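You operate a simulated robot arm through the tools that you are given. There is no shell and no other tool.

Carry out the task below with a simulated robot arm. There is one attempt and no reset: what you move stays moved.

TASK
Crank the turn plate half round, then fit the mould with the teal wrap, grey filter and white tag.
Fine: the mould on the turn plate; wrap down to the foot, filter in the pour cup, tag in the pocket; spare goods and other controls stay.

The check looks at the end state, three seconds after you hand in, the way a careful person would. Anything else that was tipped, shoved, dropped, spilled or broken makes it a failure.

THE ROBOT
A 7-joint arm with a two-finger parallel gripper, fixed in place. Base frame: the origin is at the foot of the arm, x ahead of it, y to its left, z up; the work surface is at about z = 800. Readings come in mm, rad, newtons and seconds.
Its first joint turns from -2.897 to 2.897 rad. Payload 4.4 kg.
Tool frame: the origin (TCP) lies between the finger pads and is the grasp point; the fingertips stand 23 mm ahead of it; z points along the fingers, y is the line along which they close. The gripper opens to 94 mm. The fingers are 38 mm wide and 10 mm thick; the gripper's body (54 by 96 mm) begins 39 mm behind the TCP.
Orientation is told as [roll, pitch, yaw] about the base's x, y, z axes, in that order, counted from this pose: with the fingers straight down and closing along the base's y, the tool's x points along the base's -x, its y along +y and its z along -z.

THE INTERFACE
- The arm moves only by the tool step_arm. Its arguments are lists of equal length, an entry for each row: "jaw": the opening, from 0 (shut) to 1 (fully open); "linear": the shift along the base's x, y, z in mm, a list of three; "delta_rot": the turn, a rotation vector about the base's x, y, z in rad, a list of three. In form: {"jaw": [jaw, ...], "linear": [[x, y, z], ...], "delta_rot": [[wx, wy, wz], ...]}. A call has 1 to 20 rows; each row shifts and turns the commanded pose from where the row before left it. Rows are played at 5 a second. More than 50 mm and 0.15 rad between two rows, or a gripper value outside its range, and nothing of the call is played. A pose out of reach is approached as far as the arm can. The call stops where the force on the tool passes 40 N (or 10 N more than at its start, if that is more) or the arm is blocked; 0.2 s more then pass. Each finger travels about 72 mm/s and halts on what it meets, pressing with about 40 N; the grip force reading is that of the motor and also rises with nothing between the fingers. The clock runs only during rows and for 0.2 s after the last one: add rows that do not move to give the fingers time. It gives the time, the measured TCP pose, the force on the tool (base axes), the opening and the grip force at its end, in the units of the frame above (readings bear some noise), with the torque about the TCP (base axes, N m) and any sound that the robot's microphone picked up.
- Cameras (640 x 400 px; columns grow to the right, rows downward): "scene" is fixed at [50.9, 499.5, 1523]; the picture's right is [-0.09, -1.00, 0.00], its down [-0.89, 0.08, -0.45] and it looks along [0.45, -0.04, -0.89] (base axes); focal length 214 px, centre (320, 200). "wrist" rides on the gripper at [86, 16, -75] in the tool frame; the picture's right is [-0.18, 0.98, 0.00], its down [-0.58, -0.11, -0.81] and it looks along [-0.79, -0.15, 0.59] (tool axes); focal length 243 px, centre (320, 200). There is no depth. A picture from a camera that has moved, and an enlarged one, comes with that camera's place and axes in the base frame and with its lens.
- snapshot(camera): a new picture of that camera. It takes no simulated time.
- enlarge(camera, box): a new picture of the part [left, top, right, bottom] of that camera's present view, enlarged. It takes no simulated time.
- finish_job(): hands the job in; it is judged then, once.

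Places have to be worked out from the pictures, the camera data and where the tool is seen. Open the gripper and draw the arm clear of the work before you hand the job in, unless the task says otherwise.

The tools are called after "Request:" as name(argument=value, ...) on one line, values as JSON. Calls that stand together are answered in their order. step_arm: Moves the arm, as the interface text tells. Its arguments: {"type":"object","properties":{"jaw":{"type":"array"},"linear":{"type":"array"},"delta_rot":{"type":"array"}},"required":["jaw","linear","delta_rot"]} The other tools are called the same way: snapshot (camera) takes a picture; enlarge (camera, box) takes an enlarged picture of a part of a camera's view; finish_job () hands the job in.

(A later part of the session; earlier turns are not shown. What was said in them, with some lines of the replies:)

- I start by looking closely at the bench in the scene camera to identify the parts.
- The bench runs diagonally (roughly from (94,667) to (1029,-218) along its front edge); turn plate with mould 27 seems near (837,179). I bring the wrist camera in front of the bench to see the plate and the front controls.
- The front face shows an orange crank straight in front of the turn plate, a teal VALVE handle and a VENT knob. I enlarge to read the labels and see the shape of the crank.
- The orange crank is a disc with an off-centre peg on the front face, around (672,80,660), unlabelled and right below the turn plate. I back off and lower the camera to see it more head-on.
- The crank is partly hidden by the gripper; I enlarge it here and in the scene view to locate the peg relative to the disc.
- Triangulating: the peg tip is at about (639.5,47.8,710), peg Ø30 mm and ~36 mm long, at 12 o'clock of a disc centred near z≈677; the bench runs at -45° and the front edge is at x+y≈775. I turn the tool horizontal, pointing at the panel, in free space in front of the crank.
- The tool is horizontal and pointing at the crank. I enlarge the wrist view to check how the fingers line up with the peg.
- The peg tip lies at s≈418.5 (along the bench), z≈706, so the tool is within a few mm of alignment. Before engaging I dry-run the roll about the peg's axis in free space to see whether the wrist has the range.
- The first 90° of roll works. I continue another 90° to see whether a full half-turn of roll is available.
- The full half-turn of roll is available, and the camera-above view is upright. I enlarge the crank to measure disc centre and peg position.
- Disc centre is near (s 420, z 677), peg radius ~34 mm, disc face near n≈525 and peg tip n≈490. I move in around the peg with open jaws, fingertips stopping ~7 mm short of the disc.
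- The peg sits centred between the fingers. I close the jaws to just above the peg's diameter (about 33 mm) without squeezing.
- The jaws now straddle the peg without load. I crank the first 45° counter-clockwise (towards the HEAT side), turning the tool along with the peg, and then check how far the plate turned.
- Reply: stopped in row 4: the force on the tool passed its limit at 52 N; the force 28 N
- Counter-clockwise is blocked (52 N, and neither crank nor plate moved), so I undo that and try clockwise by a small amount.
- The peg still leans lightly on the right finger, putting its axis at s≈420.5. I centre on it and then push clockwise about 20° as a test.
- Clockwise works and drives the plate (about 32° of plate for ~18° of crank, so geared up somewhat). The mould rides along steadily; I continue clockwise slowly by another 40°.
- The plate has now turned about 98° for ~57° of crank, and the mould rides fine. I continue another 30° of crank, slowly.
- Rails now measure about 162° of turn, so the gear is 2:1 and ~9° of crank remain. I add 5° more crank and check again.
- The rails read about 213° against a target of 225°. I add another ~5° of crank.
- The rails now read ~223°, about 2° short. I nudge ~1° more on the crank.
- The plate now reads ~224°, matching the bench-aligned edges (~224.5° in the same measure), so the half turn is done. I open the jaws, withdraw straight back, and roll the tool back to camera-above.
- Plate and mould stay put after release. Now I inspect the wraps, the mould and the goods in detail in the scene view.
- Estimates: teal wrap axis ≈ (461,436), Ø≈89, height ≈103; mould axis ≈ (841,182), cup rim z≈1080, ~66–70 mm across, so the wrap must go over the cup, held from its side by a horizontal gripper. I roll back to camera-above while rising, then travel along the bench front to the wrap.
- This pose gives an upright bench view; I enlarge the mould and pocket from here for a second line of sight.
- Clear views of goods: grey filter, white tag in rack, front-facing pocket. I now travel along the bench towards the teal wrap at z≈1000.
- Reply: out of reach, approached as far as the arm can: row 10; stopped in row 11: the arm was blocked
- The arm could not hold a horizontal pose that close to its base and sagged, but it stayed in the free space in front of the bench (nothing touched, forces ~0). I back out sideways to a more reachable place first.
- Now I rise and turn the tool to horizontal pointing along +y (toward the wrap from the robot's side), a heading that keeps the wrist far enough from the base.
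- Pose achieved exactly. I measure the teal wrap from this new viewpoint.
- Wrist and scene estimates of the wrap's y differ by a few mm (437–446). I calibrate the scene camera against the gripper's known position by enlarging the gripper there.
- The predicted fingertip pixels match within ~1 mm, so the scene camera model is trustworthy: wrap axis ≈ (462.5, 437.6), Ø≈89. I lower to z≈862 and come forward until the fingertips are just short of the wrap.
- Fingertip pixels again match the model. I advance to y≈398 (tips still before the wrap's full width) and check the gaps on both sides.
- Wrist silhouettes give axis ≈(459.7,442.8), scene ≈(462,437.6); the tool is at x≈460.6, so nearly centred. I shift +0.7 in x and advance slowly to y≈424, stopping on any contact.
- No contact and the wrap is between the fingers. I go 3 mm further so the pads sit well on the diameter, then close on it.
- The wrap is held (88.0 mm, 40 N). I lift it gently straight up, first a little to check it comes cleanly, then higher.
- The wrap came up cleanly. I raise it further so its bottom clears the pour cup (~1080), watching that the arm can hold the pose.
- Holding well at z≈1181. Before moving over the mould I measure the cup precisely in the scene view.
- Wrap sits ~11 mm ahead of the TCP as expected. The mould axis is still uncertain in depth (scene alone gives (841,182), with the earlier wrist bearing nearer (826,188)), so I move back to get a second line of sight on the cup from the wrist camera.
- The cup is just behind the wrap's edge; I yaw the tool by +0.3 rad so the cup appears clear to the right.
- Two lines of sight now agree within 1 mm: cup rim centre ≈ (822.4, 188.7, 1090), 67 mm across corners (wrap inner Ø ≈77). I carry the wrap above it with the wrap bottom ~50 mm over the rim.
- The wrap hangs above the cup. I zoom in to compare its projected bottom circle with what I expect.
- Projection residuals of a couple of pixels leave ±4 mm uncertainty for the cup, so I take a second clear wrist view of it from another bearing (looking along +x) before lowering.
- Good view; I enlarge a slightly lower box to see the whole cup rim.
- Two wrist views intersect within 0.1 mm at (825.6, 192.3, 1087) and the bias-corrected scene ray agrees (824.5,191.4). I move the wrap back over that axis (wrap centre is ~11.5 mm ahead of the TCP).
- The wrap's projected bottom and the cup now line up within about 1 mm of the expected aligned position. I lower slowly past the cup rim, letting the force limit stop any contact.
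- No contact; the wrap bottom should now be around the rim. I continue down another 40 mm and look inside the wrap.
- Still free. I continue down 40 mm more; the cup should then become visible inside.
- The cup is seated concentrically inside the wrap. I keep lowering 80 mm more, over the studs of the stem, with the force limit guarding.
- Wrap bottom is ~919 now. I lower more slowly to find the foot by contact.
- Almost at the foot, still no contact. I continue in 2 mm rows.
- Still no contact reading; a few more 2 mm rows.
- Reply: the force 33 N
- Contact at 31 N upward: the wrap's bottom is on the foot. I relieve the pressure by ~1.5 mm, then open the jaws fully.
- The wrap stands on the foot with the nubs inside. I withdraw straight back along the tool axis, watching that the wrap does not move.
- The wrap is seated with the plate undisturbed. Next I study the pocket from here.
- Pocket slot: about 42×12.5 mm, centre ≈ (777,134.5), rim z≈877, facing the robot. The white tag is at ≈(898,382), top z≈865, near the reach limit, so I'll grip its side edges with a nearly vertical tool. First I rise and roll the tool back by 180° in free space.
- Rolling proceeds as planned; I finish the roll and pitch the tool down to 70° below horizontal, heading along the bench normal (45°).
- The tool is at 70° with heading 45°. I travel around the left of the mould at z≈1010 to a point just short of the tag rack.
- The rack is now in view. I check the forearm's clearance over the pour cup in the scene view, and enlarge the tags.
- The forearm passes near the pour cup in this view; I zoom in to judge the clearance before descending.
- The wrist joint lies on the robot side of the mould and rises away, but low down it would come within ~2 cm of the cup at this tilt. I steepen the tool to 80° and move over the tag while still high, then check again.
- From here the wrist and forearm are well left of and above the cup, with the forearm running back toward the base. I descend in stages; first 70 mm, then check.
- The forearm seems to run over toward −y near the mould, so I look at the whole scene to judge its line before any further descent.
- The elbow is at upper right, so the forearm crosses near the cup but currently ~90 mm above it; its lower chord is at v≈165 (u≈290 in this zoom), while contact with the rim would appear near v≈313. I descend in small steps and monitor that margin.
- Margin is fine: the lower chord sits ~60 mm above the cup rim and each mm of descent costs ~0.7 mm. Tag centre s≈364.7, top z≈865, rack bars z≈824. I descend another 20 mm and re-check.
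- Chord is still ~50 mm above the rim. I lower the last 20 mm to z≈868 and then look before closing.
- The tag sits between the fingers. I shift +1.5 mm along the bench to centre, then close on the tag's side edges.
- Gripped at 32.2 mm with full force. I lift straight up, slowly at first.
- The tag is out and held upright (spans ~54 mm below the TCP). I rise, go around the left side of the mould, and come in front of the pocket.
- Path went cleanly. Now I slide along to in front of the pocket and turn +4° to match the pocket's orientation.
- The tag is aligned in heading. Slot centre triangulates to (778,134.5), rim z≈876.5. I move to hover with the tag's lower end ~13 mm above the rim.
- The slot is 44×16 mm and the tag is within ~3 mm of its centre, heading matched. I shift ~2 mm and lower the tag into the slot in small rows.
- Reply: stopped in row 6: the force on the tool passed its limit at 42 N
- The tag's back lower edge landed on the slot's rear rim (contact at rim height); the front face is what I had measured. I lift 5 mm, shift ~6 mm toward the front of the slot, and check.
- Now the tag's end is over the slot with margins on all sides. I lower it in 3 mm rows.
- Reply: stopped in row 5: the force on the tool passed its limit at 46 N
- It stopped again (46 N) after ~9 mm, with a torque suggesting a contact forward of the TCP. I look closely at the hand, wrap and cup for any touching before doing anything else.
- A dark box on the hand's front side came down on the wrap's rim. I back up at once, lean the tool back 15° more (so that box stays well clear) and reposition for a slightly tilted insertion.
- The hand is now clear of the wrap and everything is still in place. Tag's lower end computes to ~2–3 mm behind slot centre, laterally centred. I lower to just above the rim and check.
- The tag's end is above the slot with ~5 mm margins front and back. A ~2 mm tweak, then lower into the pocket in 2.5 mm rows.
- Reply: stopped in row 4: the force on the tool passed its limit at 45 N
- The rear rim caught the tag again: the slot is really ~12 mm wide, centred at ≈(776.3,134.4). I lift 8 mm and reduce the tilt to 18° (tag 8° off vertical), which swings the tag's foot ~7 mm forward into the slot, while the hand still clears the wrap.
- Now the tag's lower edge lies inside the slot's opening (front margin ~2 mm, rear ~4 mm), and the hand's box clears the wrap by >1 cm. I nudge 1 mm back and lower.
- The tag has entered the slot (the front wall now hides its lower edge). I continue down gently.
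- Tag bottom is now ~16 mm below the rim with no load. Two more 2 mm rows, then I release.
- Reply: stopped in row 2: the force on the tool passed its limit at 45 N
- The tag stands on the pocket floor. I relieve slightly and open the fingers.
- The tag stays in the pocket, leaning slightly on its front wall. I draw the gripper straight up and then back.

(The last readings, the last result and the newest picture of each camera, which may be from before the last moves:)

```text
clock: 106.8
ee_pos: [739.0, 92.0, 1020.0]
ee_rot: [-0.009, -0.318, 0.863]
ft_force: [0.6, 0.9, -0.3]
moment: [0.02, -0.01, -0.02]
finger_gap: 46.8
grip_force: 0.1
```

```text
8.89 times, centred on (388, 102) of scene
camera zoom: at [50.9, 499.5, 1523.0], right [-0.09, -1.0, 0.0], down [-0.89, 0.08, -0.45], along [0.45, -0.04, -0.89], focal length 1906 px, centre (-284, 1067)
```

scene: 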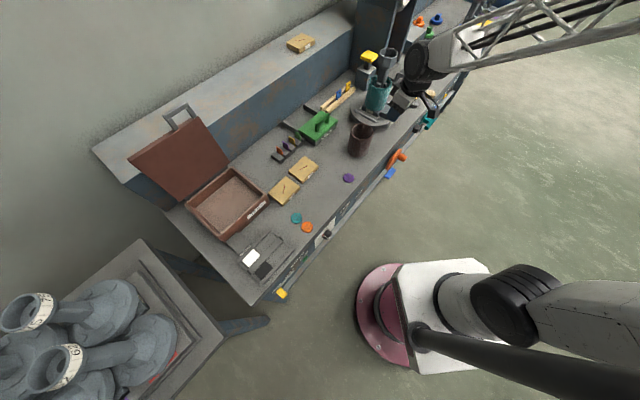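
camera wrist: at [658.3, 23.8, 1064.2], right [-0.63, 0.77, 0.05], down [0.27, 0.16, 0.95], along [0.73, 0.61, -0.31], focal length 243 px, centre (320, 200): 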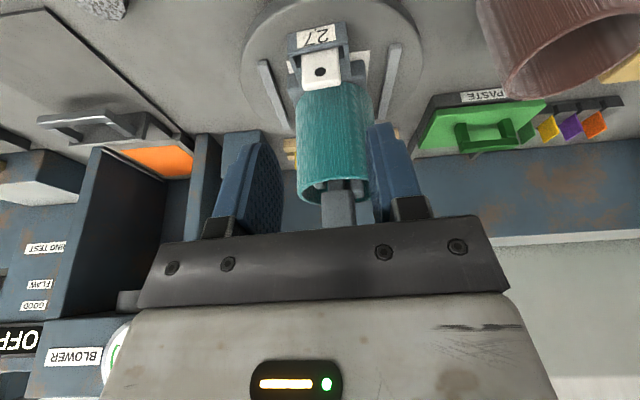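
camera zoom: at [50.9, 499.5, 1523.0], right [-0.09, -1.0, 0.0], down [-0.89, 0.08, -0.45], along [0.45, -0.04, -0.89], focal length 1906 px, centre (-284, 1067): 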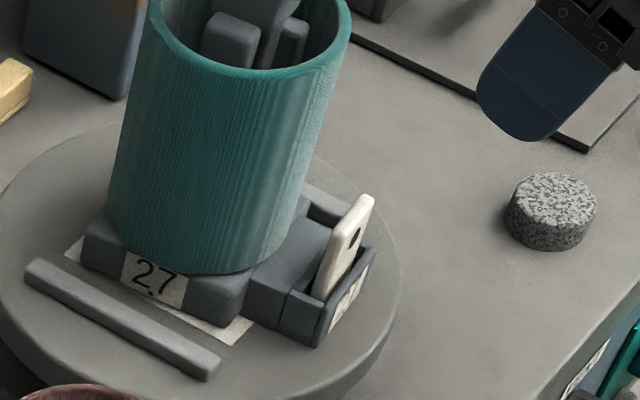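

The white tag is in the pocket. Now the grey filter: ≈(893,-33), Ø≈47 mm, ~14 mm thick. I turn the tool vertical and move to view it from above.

Request:
step_arm(jaw=[0.7, 0.75, 0.75, 0.75, 0.75, 0.75, 0.75, 0.75, 0.75], linear=[[0, 0, 0], [0, 0, 0], [0, 0, 0], [23, -34, -12], [23, -34, -12], [23, -34, -12], [23, -34, -12], [23, -34, -12], [0, 0, 0]], delta_rot=[[-0.0803, 0.0692, 0], [-0.0803, 0.0692, 0], [-0.0803, 0.0692, 0], [0, 0, 0], [0, 0, 0], [0, 0, 0], [0, 0, 0], [0, 0, 0], [0, 0, 0]])

Request:
snapshot(camera="wrist")

Request:
snapshot(camera="scene")

```text
clock: 108.8
ee_pos: [854.2, -80.4, 964.4]
ee_rot: [-0.008, -0.002, 0.862]
ft_force: [0.3, 0.0, 0.3]
moment: [-0.01, -0.01, -0.03]
finger_gap: 70.6
grip_force: 0.3
```

```text
taken
camera wrist: at [783.8, -134.9, 1039.9], right [-0.63, 0.78, -0.01], down [0.45, 0.37, 0.81], along [0.63, 0.5, -0.59], focal length 243 px, centre (320, 200)
```

wrist: 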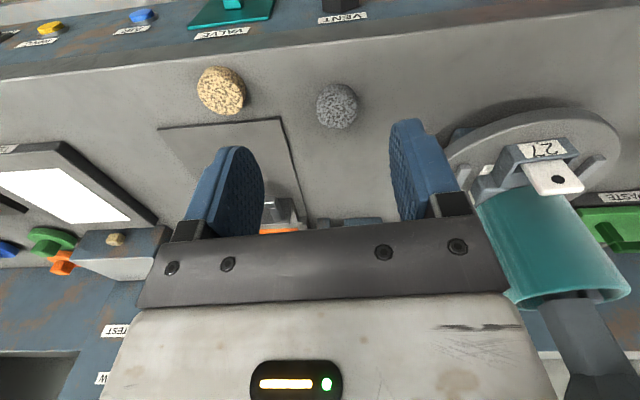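

```text
taken
```

scene: 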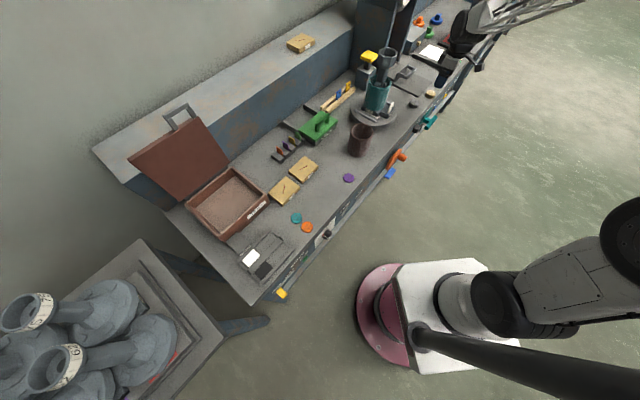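

The grey filter is right ahead in view. I enlarge it in both cameras to locate it.

Request:
enlarge(camera="wrist", box=[290, 70, 386, 130])

Request:
enlarge(camera="scene", box=[396, 85, 444, 115])

```text
6.67 times, centred on (338, 100) of wrist
camera zoom: at [783.8, -134.9, 1039.9], right [-0.63, 0.78, -0.01], down [0.45, 0.37, 0.81], along [0.63, 0.5, -0.59], focal length 1618 px, centre (200, 867)
```

zoom: 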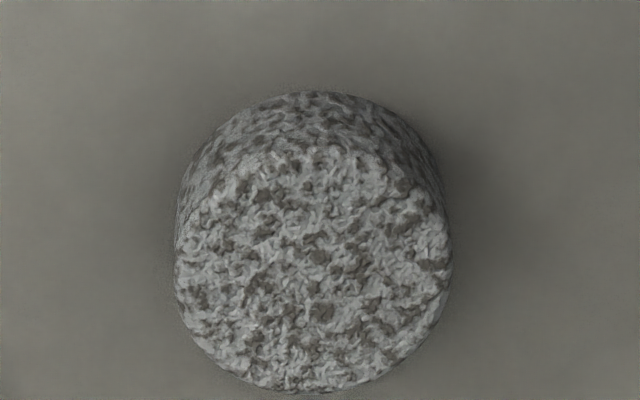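

```text
13.33 times, centred on (420, 100) of scene
camera zoom: at [50.9, 499.5, 1523.0], right [-0.09, -1.0, 0.0], down [-0.89, 0.08, -0.45], along [0.45, -0.04, -0.89], focal length 2860 px, centre (-1013, 1533)
```

zoom: 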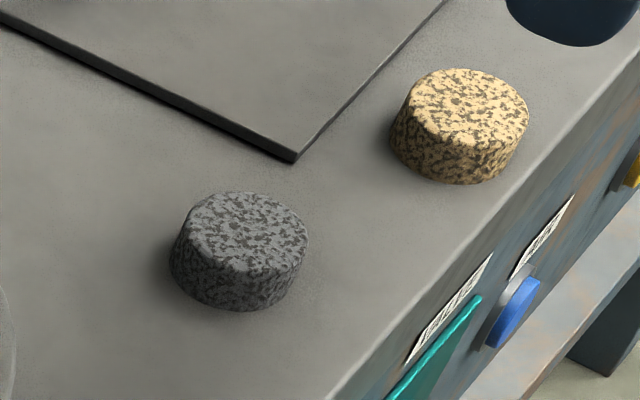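

Both views put the filter at about (887,-31), top z≈816, Ø≈43 mm. I correct the small roll and move above it.

Request:
step_arm(jaw=[0.7, 0.7, 0.7, 0.7], linear=[[11, 16.5, -31], [11, 16.5, -31], [10.8, 16.4, -31], [0, 0, 0]], delta_rot=[[0.008, 0.002, 0], [0, 0, 0], [0, 0, 0], [0, 0, 0]])

Request:
snapshot(camera="wrist")

Request:
enlarge(camera="scene", box=[380, 70, 460, 120])

```text
clock: 109.8
ee_pos: [885.5, -31.4, 871.3]
ee_rot: [-0.001, -0.006, 0.862]
ft_force: [0.7, -0.2, 0.1]
moment: [0.01, 0.01, 0.0]
finger_gap: 65.6
grip_force: 0.0
```

```text
taken
camera wrist: at [816.8, -85.7, 946.0], right [-0.63, 0.78, 0.0], down [0.46, 0.37, 0.81], along [0.63, 0.51, -0.59], focal length 243 px, centre (320, 200)
```

wrist: 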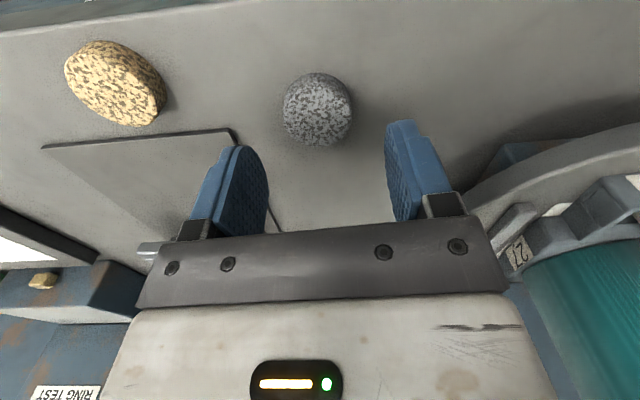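

```text
8.00 times, centred on (420, 95) of scene
camera zoom: at [50.9, 499.5, 1523.0], right [-0.09, -1.0, 0.0], down [-0.89, 0.08, -0.45], along [0.45, -0.04, -0.89], focal length 1716 px, centre (-480, 1040)
```

zoom: 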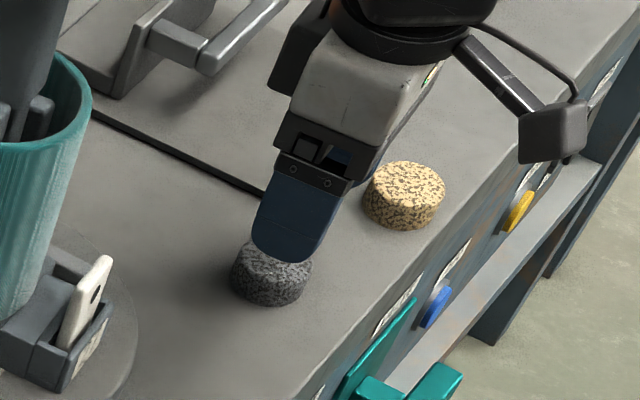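

The filter is centred within 2 mm of the TCP. I adjust, lower so the fingertips cover only its upper ~8 mm, and close.

Request:
step_arm(jaw=[0.7, 0.7, 0.7, 0.62, 0.55, 0.48, 0.42, 0.4, 0.4, 0.4], linear=[[0.55, -1.8, -14], [0, 0, -14], [0, 0, -12], [0, 0, 0], [0, 0, 0], [0, 0, 0], [0, 0, 0], [0, 0, 0], [0, 0, 0], [0, 0, 0]], delta_rot=[[0, 0, 0], [0, 0, 0], [0, 0, 0], [0, 0, 0], [0, 0, 0], [0, 0, 0], [0, 0, 0], [0, 0, 0], [0, 0, 0], [0, 0, 0]])

Request:
snapshot(camera="wrist")

Request:
enlarge(camera="scene", box=[388, 85, 436, 115])

```text
clock: 112.0
ee_pos: [887.2, -32.4, 829.8]
ee_rot: [-0.002, -0.008, 0.862]
ft_force: [0.6, 0.1, -0.5]
moment: [0.01, -0.05, 0.01]
finger_gap: 41.4
grip_force: 40.2
```

```text
taken
camera wrist: at [818.1, -86.9, 904.8], right [-0.63, 0.78, 0.0], down [0.46, 0.37, 0.81], along [0.63, 0.51, -0.59], focal length 243 px, centre (320, 200)
```

wrist: 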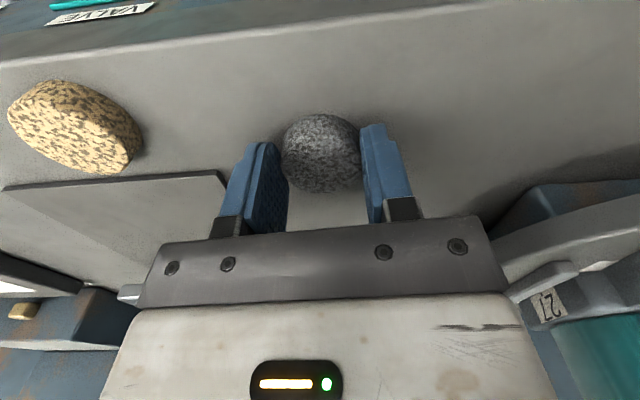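

```text
13.33 times, centred on (412, 100) of scene
camera zoom: at [50.9, 499.5, 1523.0], right [-0.09, -1.0, 0.0], down [-0.89, 0.08, -0.45], along [0.45, -0.04, -0.89], focal length 2860 px, centre (-907, 1533)
```

zoom: 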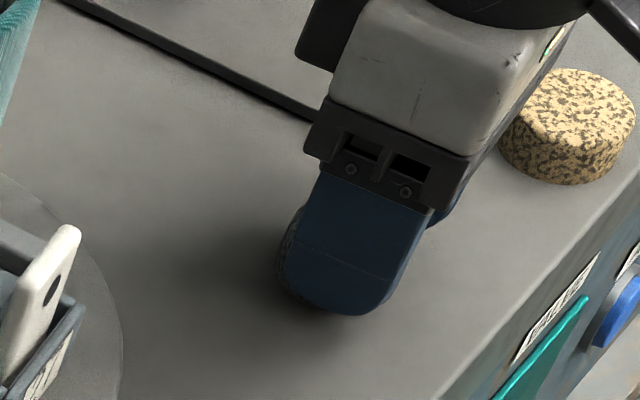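

Filter gripped (41.4 mm). I lift it and carry it up and over toward the pour cup at z≈1160.

Request:
step_arm(jaw=[0.4, 0.4, 0.4, 0.4, 0.4, 0.4, 0.4, 0.4, 0.4, 0.4, 0.4], linear=[[0, 0, 10], [0, 0, 25], [0, 0, 35], [0, 0, 35], [-8, 15, 38], [-8, 15, 38], [-8, 15, 38], [-8, 15, 38], [-8, 15, 38], [-7, 17, 36], [0, 0, 0]], delta_rot=[[0, 0, 0], [0, 0, 0], [0, 0, 0], [0, 0, 0], [0, 0, 0], [0, 0, 0], [0, 0, 0], [0, 0, 0], [0, 0, 0], [0, 0, 0], [0, 0, 0]])

Request:
snapshot(camera="wrist")

Request:
snapshot(camera="scene")

```text
clock: 114.4
ee_pos: [839.8, 62.5, 1163.7]
ee_rot: [-0.001, -0.008, 0.863]
ft_force: [-0.3, 0.4, -0.1]
moment: [-0.01, -0.01, 0.0]
finger_gap: 41.3
grip_force: 40.2
```

```text
taken
camera wrist: at [769.5, 9.0, 1237.1], right [-0.63, 0.78, 0.0], down [0.46, 0.37, 0.81], along [0.63, 0.51, -0.59], focal length 243 px, centre (320, 200)
```

wrist: 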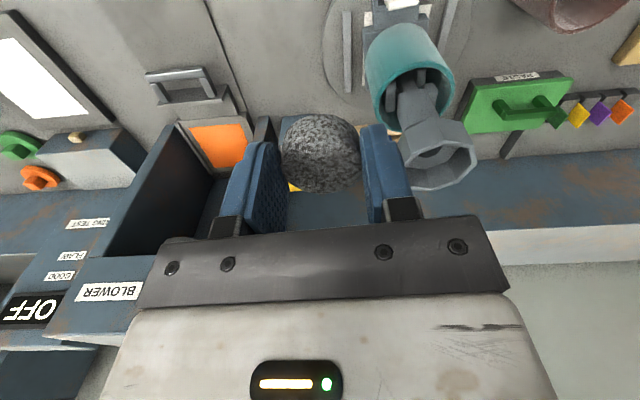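

```text
taken
```

scene: 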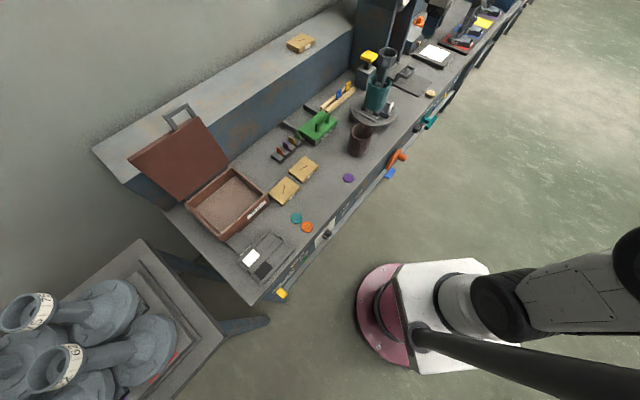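

The filter is held and the cup is visible; I enlarge to confirm the cup's centre from here.

Request:
enlarge(camera="wrist", box=[385, 105, 497, 195])

Request:
enlarge(camera="wrist", box=[250, 90, 410, 210])

```text
4.44 times, centred on (441, 150) of wrist
camera zoom: at [769.5, 9.0, 1237.1], right [-0.63, 0.78, 0.0], down [0.46, 0.37, 0.81], along [0.63, 0.51, -0.59], focal length 1078 px, centre (-218, 422)
```

zoom: 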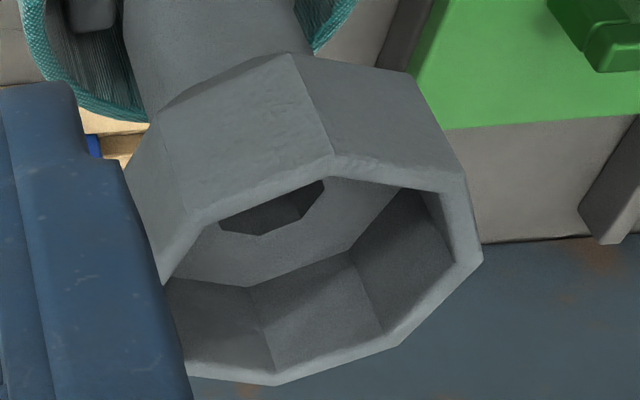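

```text
3.33 times, centred on (330, 150) of wrist
camera zoom: at [769.5, 9.0, 1237.1], right [-0.63, 0.78, 0.0], down [0.46, 0.37, 0.81], along [0.63, 0.51, -0.59], focal length 809 px, centre (287, 367)
```

zoom: 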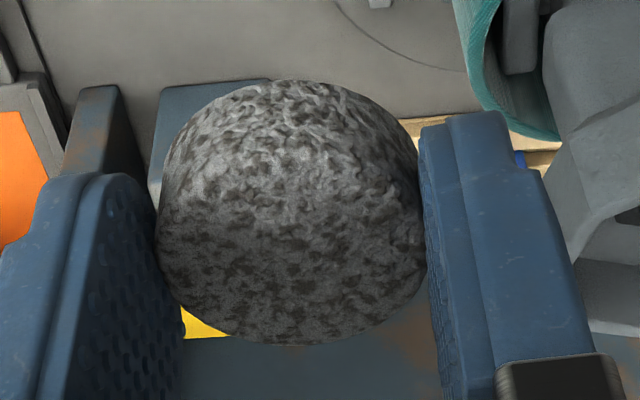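

Cup centre reconfirmed near (826.5,192); the filter's centre sits ~5.8 mm ahead of the TCP along the heading. I move so that the filter is over the cup and lower until its bottom is a few mm above the rim.

Request:
step_arm(jaw=[0.4, 0.4, 0.4, 0.4, 0.4, 0.4, 0.4], linear=[[-4.8, 40, 0], [-5, 42, 0], [-5, 41.3, 0], [0, 0, -14], [0, 0, -12], [0, 0, -10], [0, 0, 0]], delta_rot=[[0, 0.004, 0], [0, 0, 0], [0, 0, 0], [0, 0, 0], [0, 0, 0], [0, 0, 0], [0, 0, 0]])

Request:
snapshot(camera="wrist")

Request:
enlarge(camera="wrist", box=[240, 80, 400, 210])

Request:
enlarge(camera="scene", box=[350, 20, 430, 70])

```text
clock: 116.0
ee_pos: [826.4, 186.4, 1124.0]
ee_rot: [0.003, -0.004, 0.863]
ft_force: [0.6, -0.1, 0.0]
moment: [0.02, 0.0, -0.02]
finger_gap: 41.5
grip_force: 40.0
```

```text
taken
camera wrist: at [757.3, 131.4, 1198.7], right [-0.63, 0.78, 0.0], down [0.46, 0.37, 0.81], along [0.63, 0.51, -0.59], focal length 243 px, centre (320, 200)
```

wrist: 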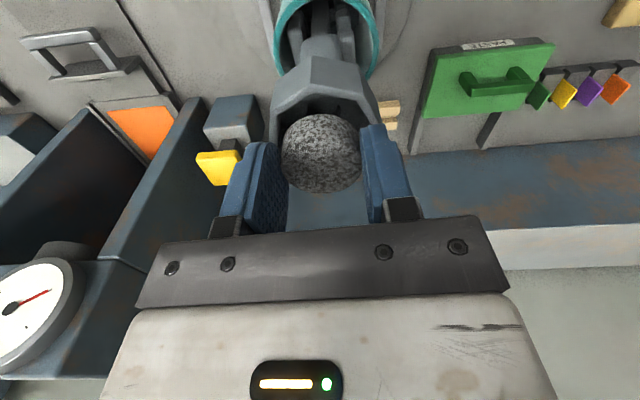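

```text
3.08 times, centred on (320, 145) of wrist
camera zoom: at [757.3, 131.4, 1198.7], right [-0.63, 0.78, 0.0], down [0.46, 0.37, 0.81], along [0.63, 0.51, -0.59], focal length 746 px, centre (320, 369)
```

zoom: 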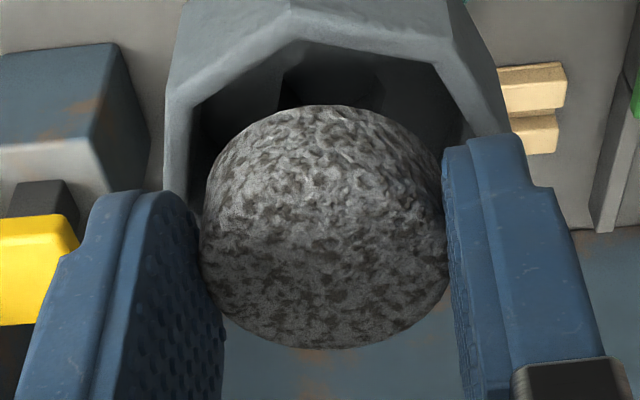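

```text
8.00 times, centred on (390, 45) of scene
camera zoom: at [50.9, 499.5, 1523.0], right [-0.09, -1.0, 0.0], down [-0.89, 0.08, -0.45], along [0.45, -0.04, -0.89], focal length 1716 px, centre (-240, 1440)
```

zoom: 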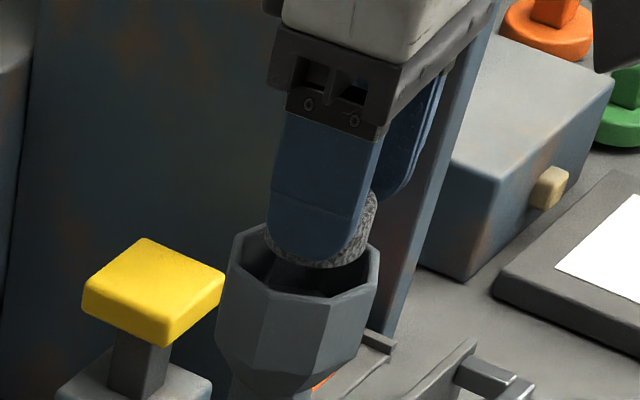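

The filter is ~3 mm off the cup's axis laterally; I correct (-3,+1) and lower so its lower part enters the cup, fingertips just above the rim.

Request:
step_arm(jaw=[0.4, 0.4, 0.4, 0.4, 0.4, 0.4], linear=[[-3, 1, 0], [0, 0, -3], [0, 0, -3], [0, 0, -2.5], [0, 0, -2], [0, 0, 0]], delta_rot=[[0, 0, 0], [0, 0, 0], [0, 0, 0], [0, 0, 0], [0, 0, 0], [0, 0, 0]])

Request:
enlarge(camera="wrist", box=[240, 80, 400, 210])

Request:
enlarge(camera="scene", box=[362, 30, 418, 65])

```text
clock: 117.4
ee_pos: [823.2, 186.8, 1114.8]
ee_rot: [0.004, -0.003, 0.861]
ft_force: [0.5, -0.3, -0.5]
moment: [0.0, 0.0, 0.01]
finger_gap: 41.0
grip_force: 39.9
```

```text
3.08 times, centred on (320, 145) of wrist
camera zoom: at [754.9, 131.7, 1190.0], right [-0.63, 0.78, 0.0], down [0.46, 0.37, 0.81], along [0.63, 0.51, -0.59], focal length 746 px, centre (320, 369)
```

zoom: 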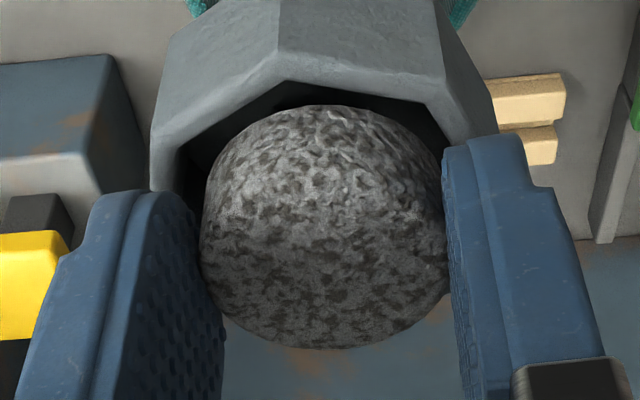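

```text
11.43 times, centred on (390, 48) of scene
camera zoom: at [50.9, 499.5, 1523.0], right [-0.09, -1.0, 0.0], down [-0.89, 0.08, -0.45], along [0.45, -0.04, -0.89], focal length 2451 px, centre (-480, 1943)
```

zoom: 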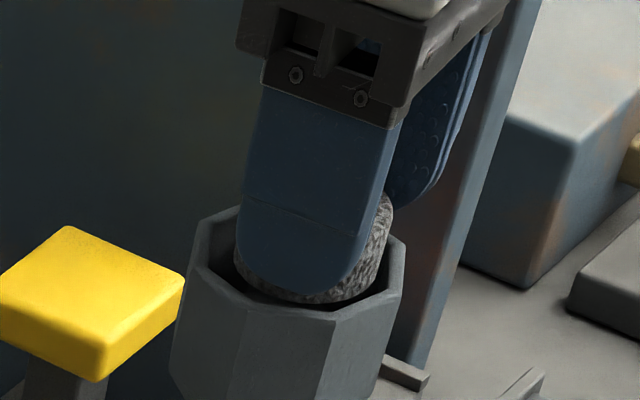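

Filter and cup are now concentric within ~0.5 mm. I lower 3.5 mm more so the filter's lower part is inside the rim, then check force.

Request:
step_arm(jaw=[0.4, 0.4, 0.4], linear=[[0, 0, -2], [0, 0, -1.5], [0, 0, 0]], delta_rot=[[0, 0, 0], [0, 0, 0], [0, 0, 0]])

Request:
enlarge(camera="scene", box=[362, 30, 418, 65])

```text
clock: 118.2
ee_pos: [824.0, 187.9, 1112.3]
ee_rot: [0.001, -0.002, 0.864]
ft_force: [-0.3, -0.7, -1.0]
moment: [0.01, -0.01, -0.02]
finger_gap: 41.4
grip_force: 39.5
```

```text
11.43 times, centred on (390, 48) of scene
camera zoom: at [50.9, 499.5, 1523.0], right [-0.09, -1.0, 0.0], down [-0.89, 0.08, -0.45], along [0.45, -0.04, -0.89], focal length 2451 px, centre (-480, 1943)
```

zoom: 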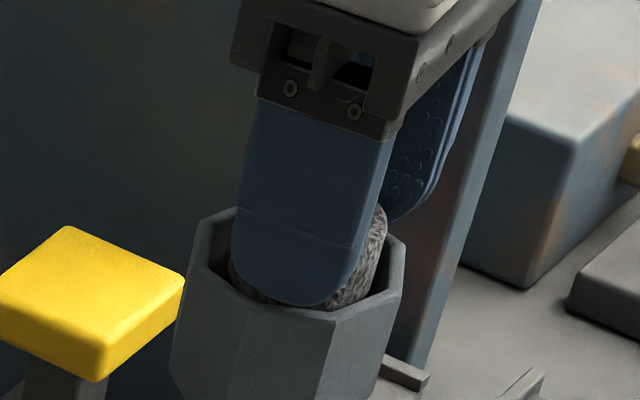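

Clear of contact. I open the fingers so the filter drops the short way into the cup.

Request:
step_arm(jaw=[0.62, 0.62, 0.62, 0.62], linear=[[0, 0, 0], [0, 0, 0], [0, 0, 0], [0, 0, 0]], delta_rot=[[0, 0, 0], [0, 0, 0], [0, 0, 0], [0, 0, 0]])

Request:
enlarge(camera="wrist", box=[240, 80, 400, 210])

Request:
enlarge(camera="scene", box=[362, 30, 418, 65])

```text
clock: 119.2
ee_pos: [823.1, 187.5, 1112.7]
ee_rot: [0.001, -0.004, 0.862]
ft_force: [0.5, 0.1, 0.0]
moment: [-0.01, 0.01, -0.01]
finger_gap: 58.3
grip_force: 0.0
```

```text
3.08 times, centred on (320, 145) of wrist
camera zoom: at [754.6, 132.5, 1187.0], right [-0.63, 0.78, 0.0], down [0.46, 0.37, 0.81], along [0.63, 0.51, -0.59], focal length 746 px, centre (320, 369)
```

zoom: 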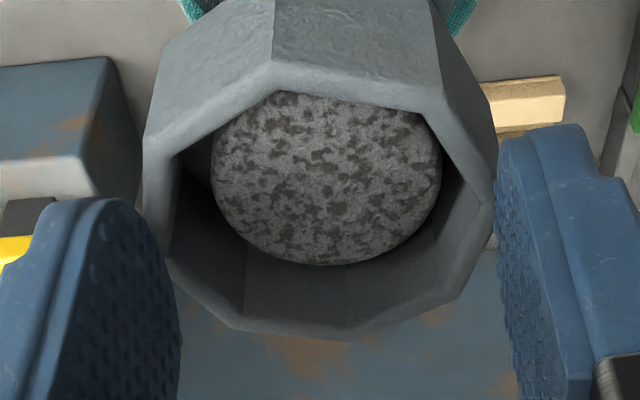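

```text
11.43 times, centred on (390, 48) of scene
camera zoom: at [50.9, 499.5, 1523.0], right [-0.09, -1.0, 0.0], down [-0.89, 0.08, -0.45], along [0.45, -0.04, -0.89], focal length 2451 px, centre (-480, 1943)
```

zoom: 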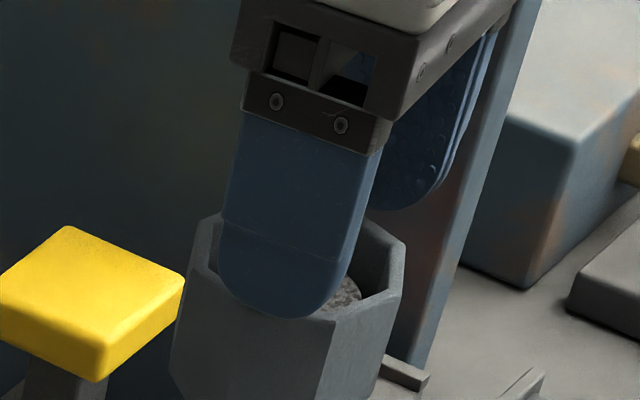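

The filter lies flat inside the cup. I draw straight up and then clear of the work.

Request:
step_arm(jaw=[0.62, 0.62, 0.62, 0.62, 0.62, 0.62, 0.62, 0.62, 0.62], linear=[[0, 0, 15], [0, 0, 30], [0, 0, 40], [-20, -30, 20], [-25, -40, 0], [-25, -40, 0], [-25, -40, 0], [-25, -40, 0], [0, 0, 0]], delta_rot=[[0, 0, 0], [0, 0, 0], [0, 0, 0], [0, 0, 0], [0, 0, 0], [0, 0, 0], [0, 0, 0], [0, 0, 0], [0, 0, 0]])

Request:
snapshot(camera="scene")

Request:
enlarge(camera="scene", box=[330, 40, 450, 135])

Request:
snapshot(camera="wrist")

```text
clock: 121.2
ee_pos: [706.1, -1.3, 1216.1]
ee_rot: [0.001, -0.003, 0.863]
ft_force: [-0.1, 0.3, 0.4]
moment: [-0.05, -0.01, 0.0]
finger_gap: 58.3
grip_force: 0.2
```

```text
taken
```

scene: 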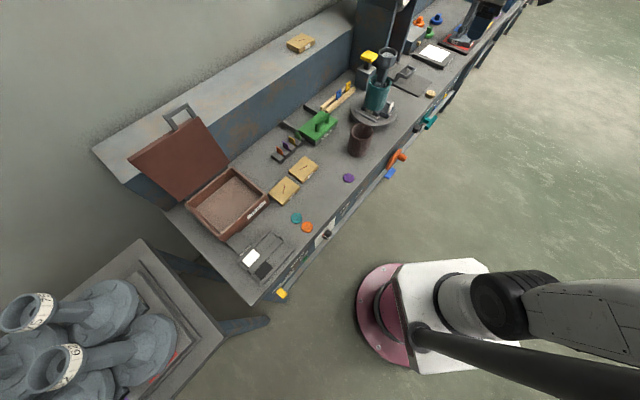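

```text
4.21 times, centred on (390, 88) of scene
camera zoom: at [50.9, 499.5, 1523.0], right [-0.09, -1.0, 0.0], down [-0.89, 0.08, -0.45], along [0.45, -0.04, -0.89], focal length 903 px, centre (25, 674)
```

zoom: 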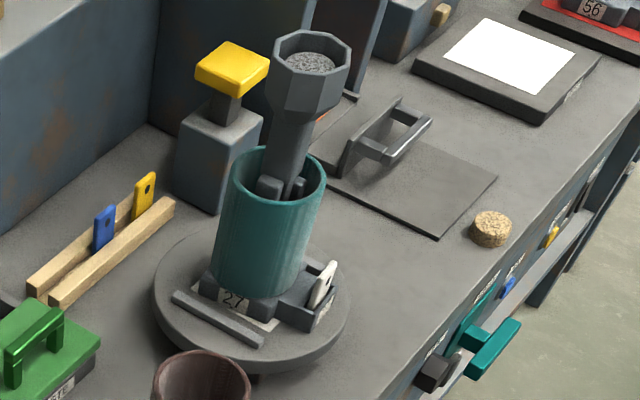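

```text
taken
camera wrist: at [638.1, -56.0, 1290.9], right [-0.63, 0.78, 0.0], down [0.46, 0.37, 0.81], along [0.63, 0.51, -0.59], focal length 243 px, centre (320, 200)
```

wrist: 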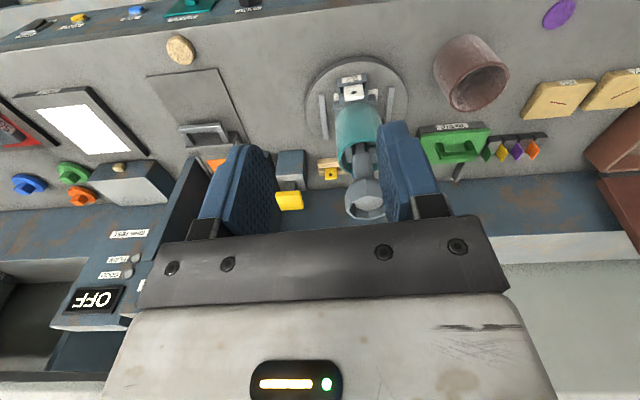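

Everything looks fitted. I verify the plate's angle, the wrap's seat and the tag in close-up, plus the crank and controls.

Request:
enlarge(camera="scene", box=[340, 80, 420, 130])

Request:
enlarge(camera="scene", box=[360, 85, 450, 185])

Request:
enlarge(camera="wrist", box=[290, 40, 420, 225])

```text
8.00 times, centred on (380, 105) of scene
camera zoom: at [50.9, 499.5, 1523.0], right [-0.09, -1.0, 0.0], down [-0.89, 0.08, -0.45], along [0.45, -0.04, -0.89], focal length 1716 px, centre (-160, 960)
```

zoom: 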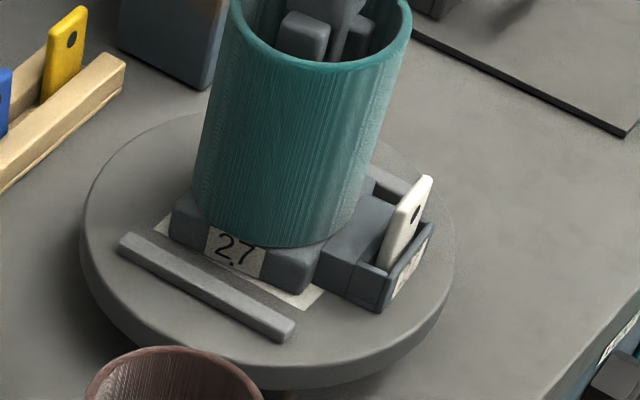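

```text
4.00 times, centred on (405, 135) of scene
camera zoom: at [50.9, 499.5, 1523.0], right [-0.09, -1.0, 0.0], down [-0.89, 0.08, -0.45], along [0.45, -0.04, -0.89], focal length 858 px, centre (-20, 460)
```

zoom: 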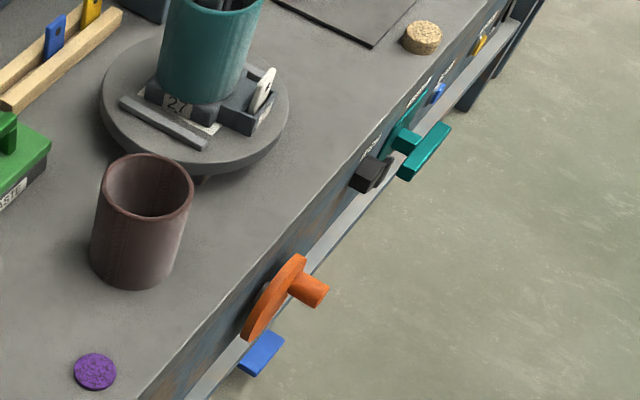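

```text
2.16 times, centred on (355, 132) of wrist
camera zoom: at [638.1, -56.0, 1290.9], right [-0.63, 0.78, 0.0], down [0.46, 0.37, 0.81], along [0.63, 0.51, -0.59], focal length 525 px, centre (244, 346)
```

zoom: 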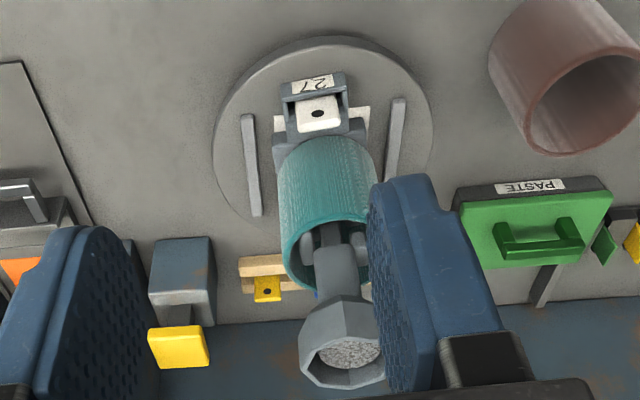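

The rails still read within ~1° of the half turn, the wrap sits on the foot, the filter lies in the cup, the tag is in the pocket, and spare goods and other controls are unchanged. I open the gripper fully and back off a bit more before handing in.

Request:
step_arm(jaw=[1, 1, 1, 1, 1], linear=[[-20, -20, 10], [-25, -25, 10], [-25, -25, 0], [0, 0, 0], [0, 0, 0]], delta_rot=[[0, 0, 0], [0, 0, 0], [0, 0, 0], [0, 0, 0], [0, 0, 0]])

Request:
snapshot(camera="scene")

```text
clock: 122.4
ee_pos: [636.7, -69.9, 1236.3]
ee_rot: [0.002, -0.005, 0.861]
ft_force: [0.0, 0.6, -1.1]
moment: [-0.03, 0.01, -0.05]
finger_gap: 93.8
grip_force: 0.0
```

```text
taken
```

scene: 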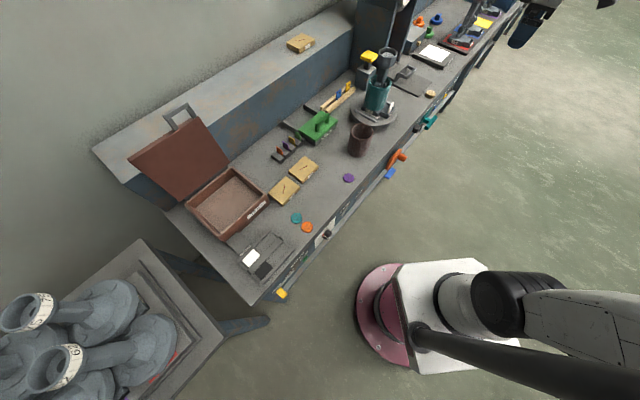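

The arm is clear, the gripper is open, and the scene is as wanted. I hand the job in.

Request:
finish_job()

```text
The job is handed in.
```

The job is handed in: the turn plate is cranked half round and mould 27 is on it with the teal wrap, grey filter and white tag fitted. I don't have the verdict yet.

- **Turn plate:** the orange crank only turned clockwise; counter-clockwise stopped hard at about 52 N and moved nothing. In the pictures the plate sits within about 1° of half round.
- **Wrap:** it went over the pour cup and stands on the foot.
- **Tag:** it stands in the pocket, leaning slightly on the front wall. Getting it in took four tries. Twice it caught on the pocket's rear edge. Once a box on the gripper pressed on the wrap's rim with about 46 N before I backed off. The mould, wrap and plate looked unmoved afterwards.
- **Filter:** I released it just inside the cup's rim and it dropped a short way. It lies flat in the cup.
- **Everything else:** the spare goods and other controls look unchanged, the gripper is open, and the arm is clear of the bench.
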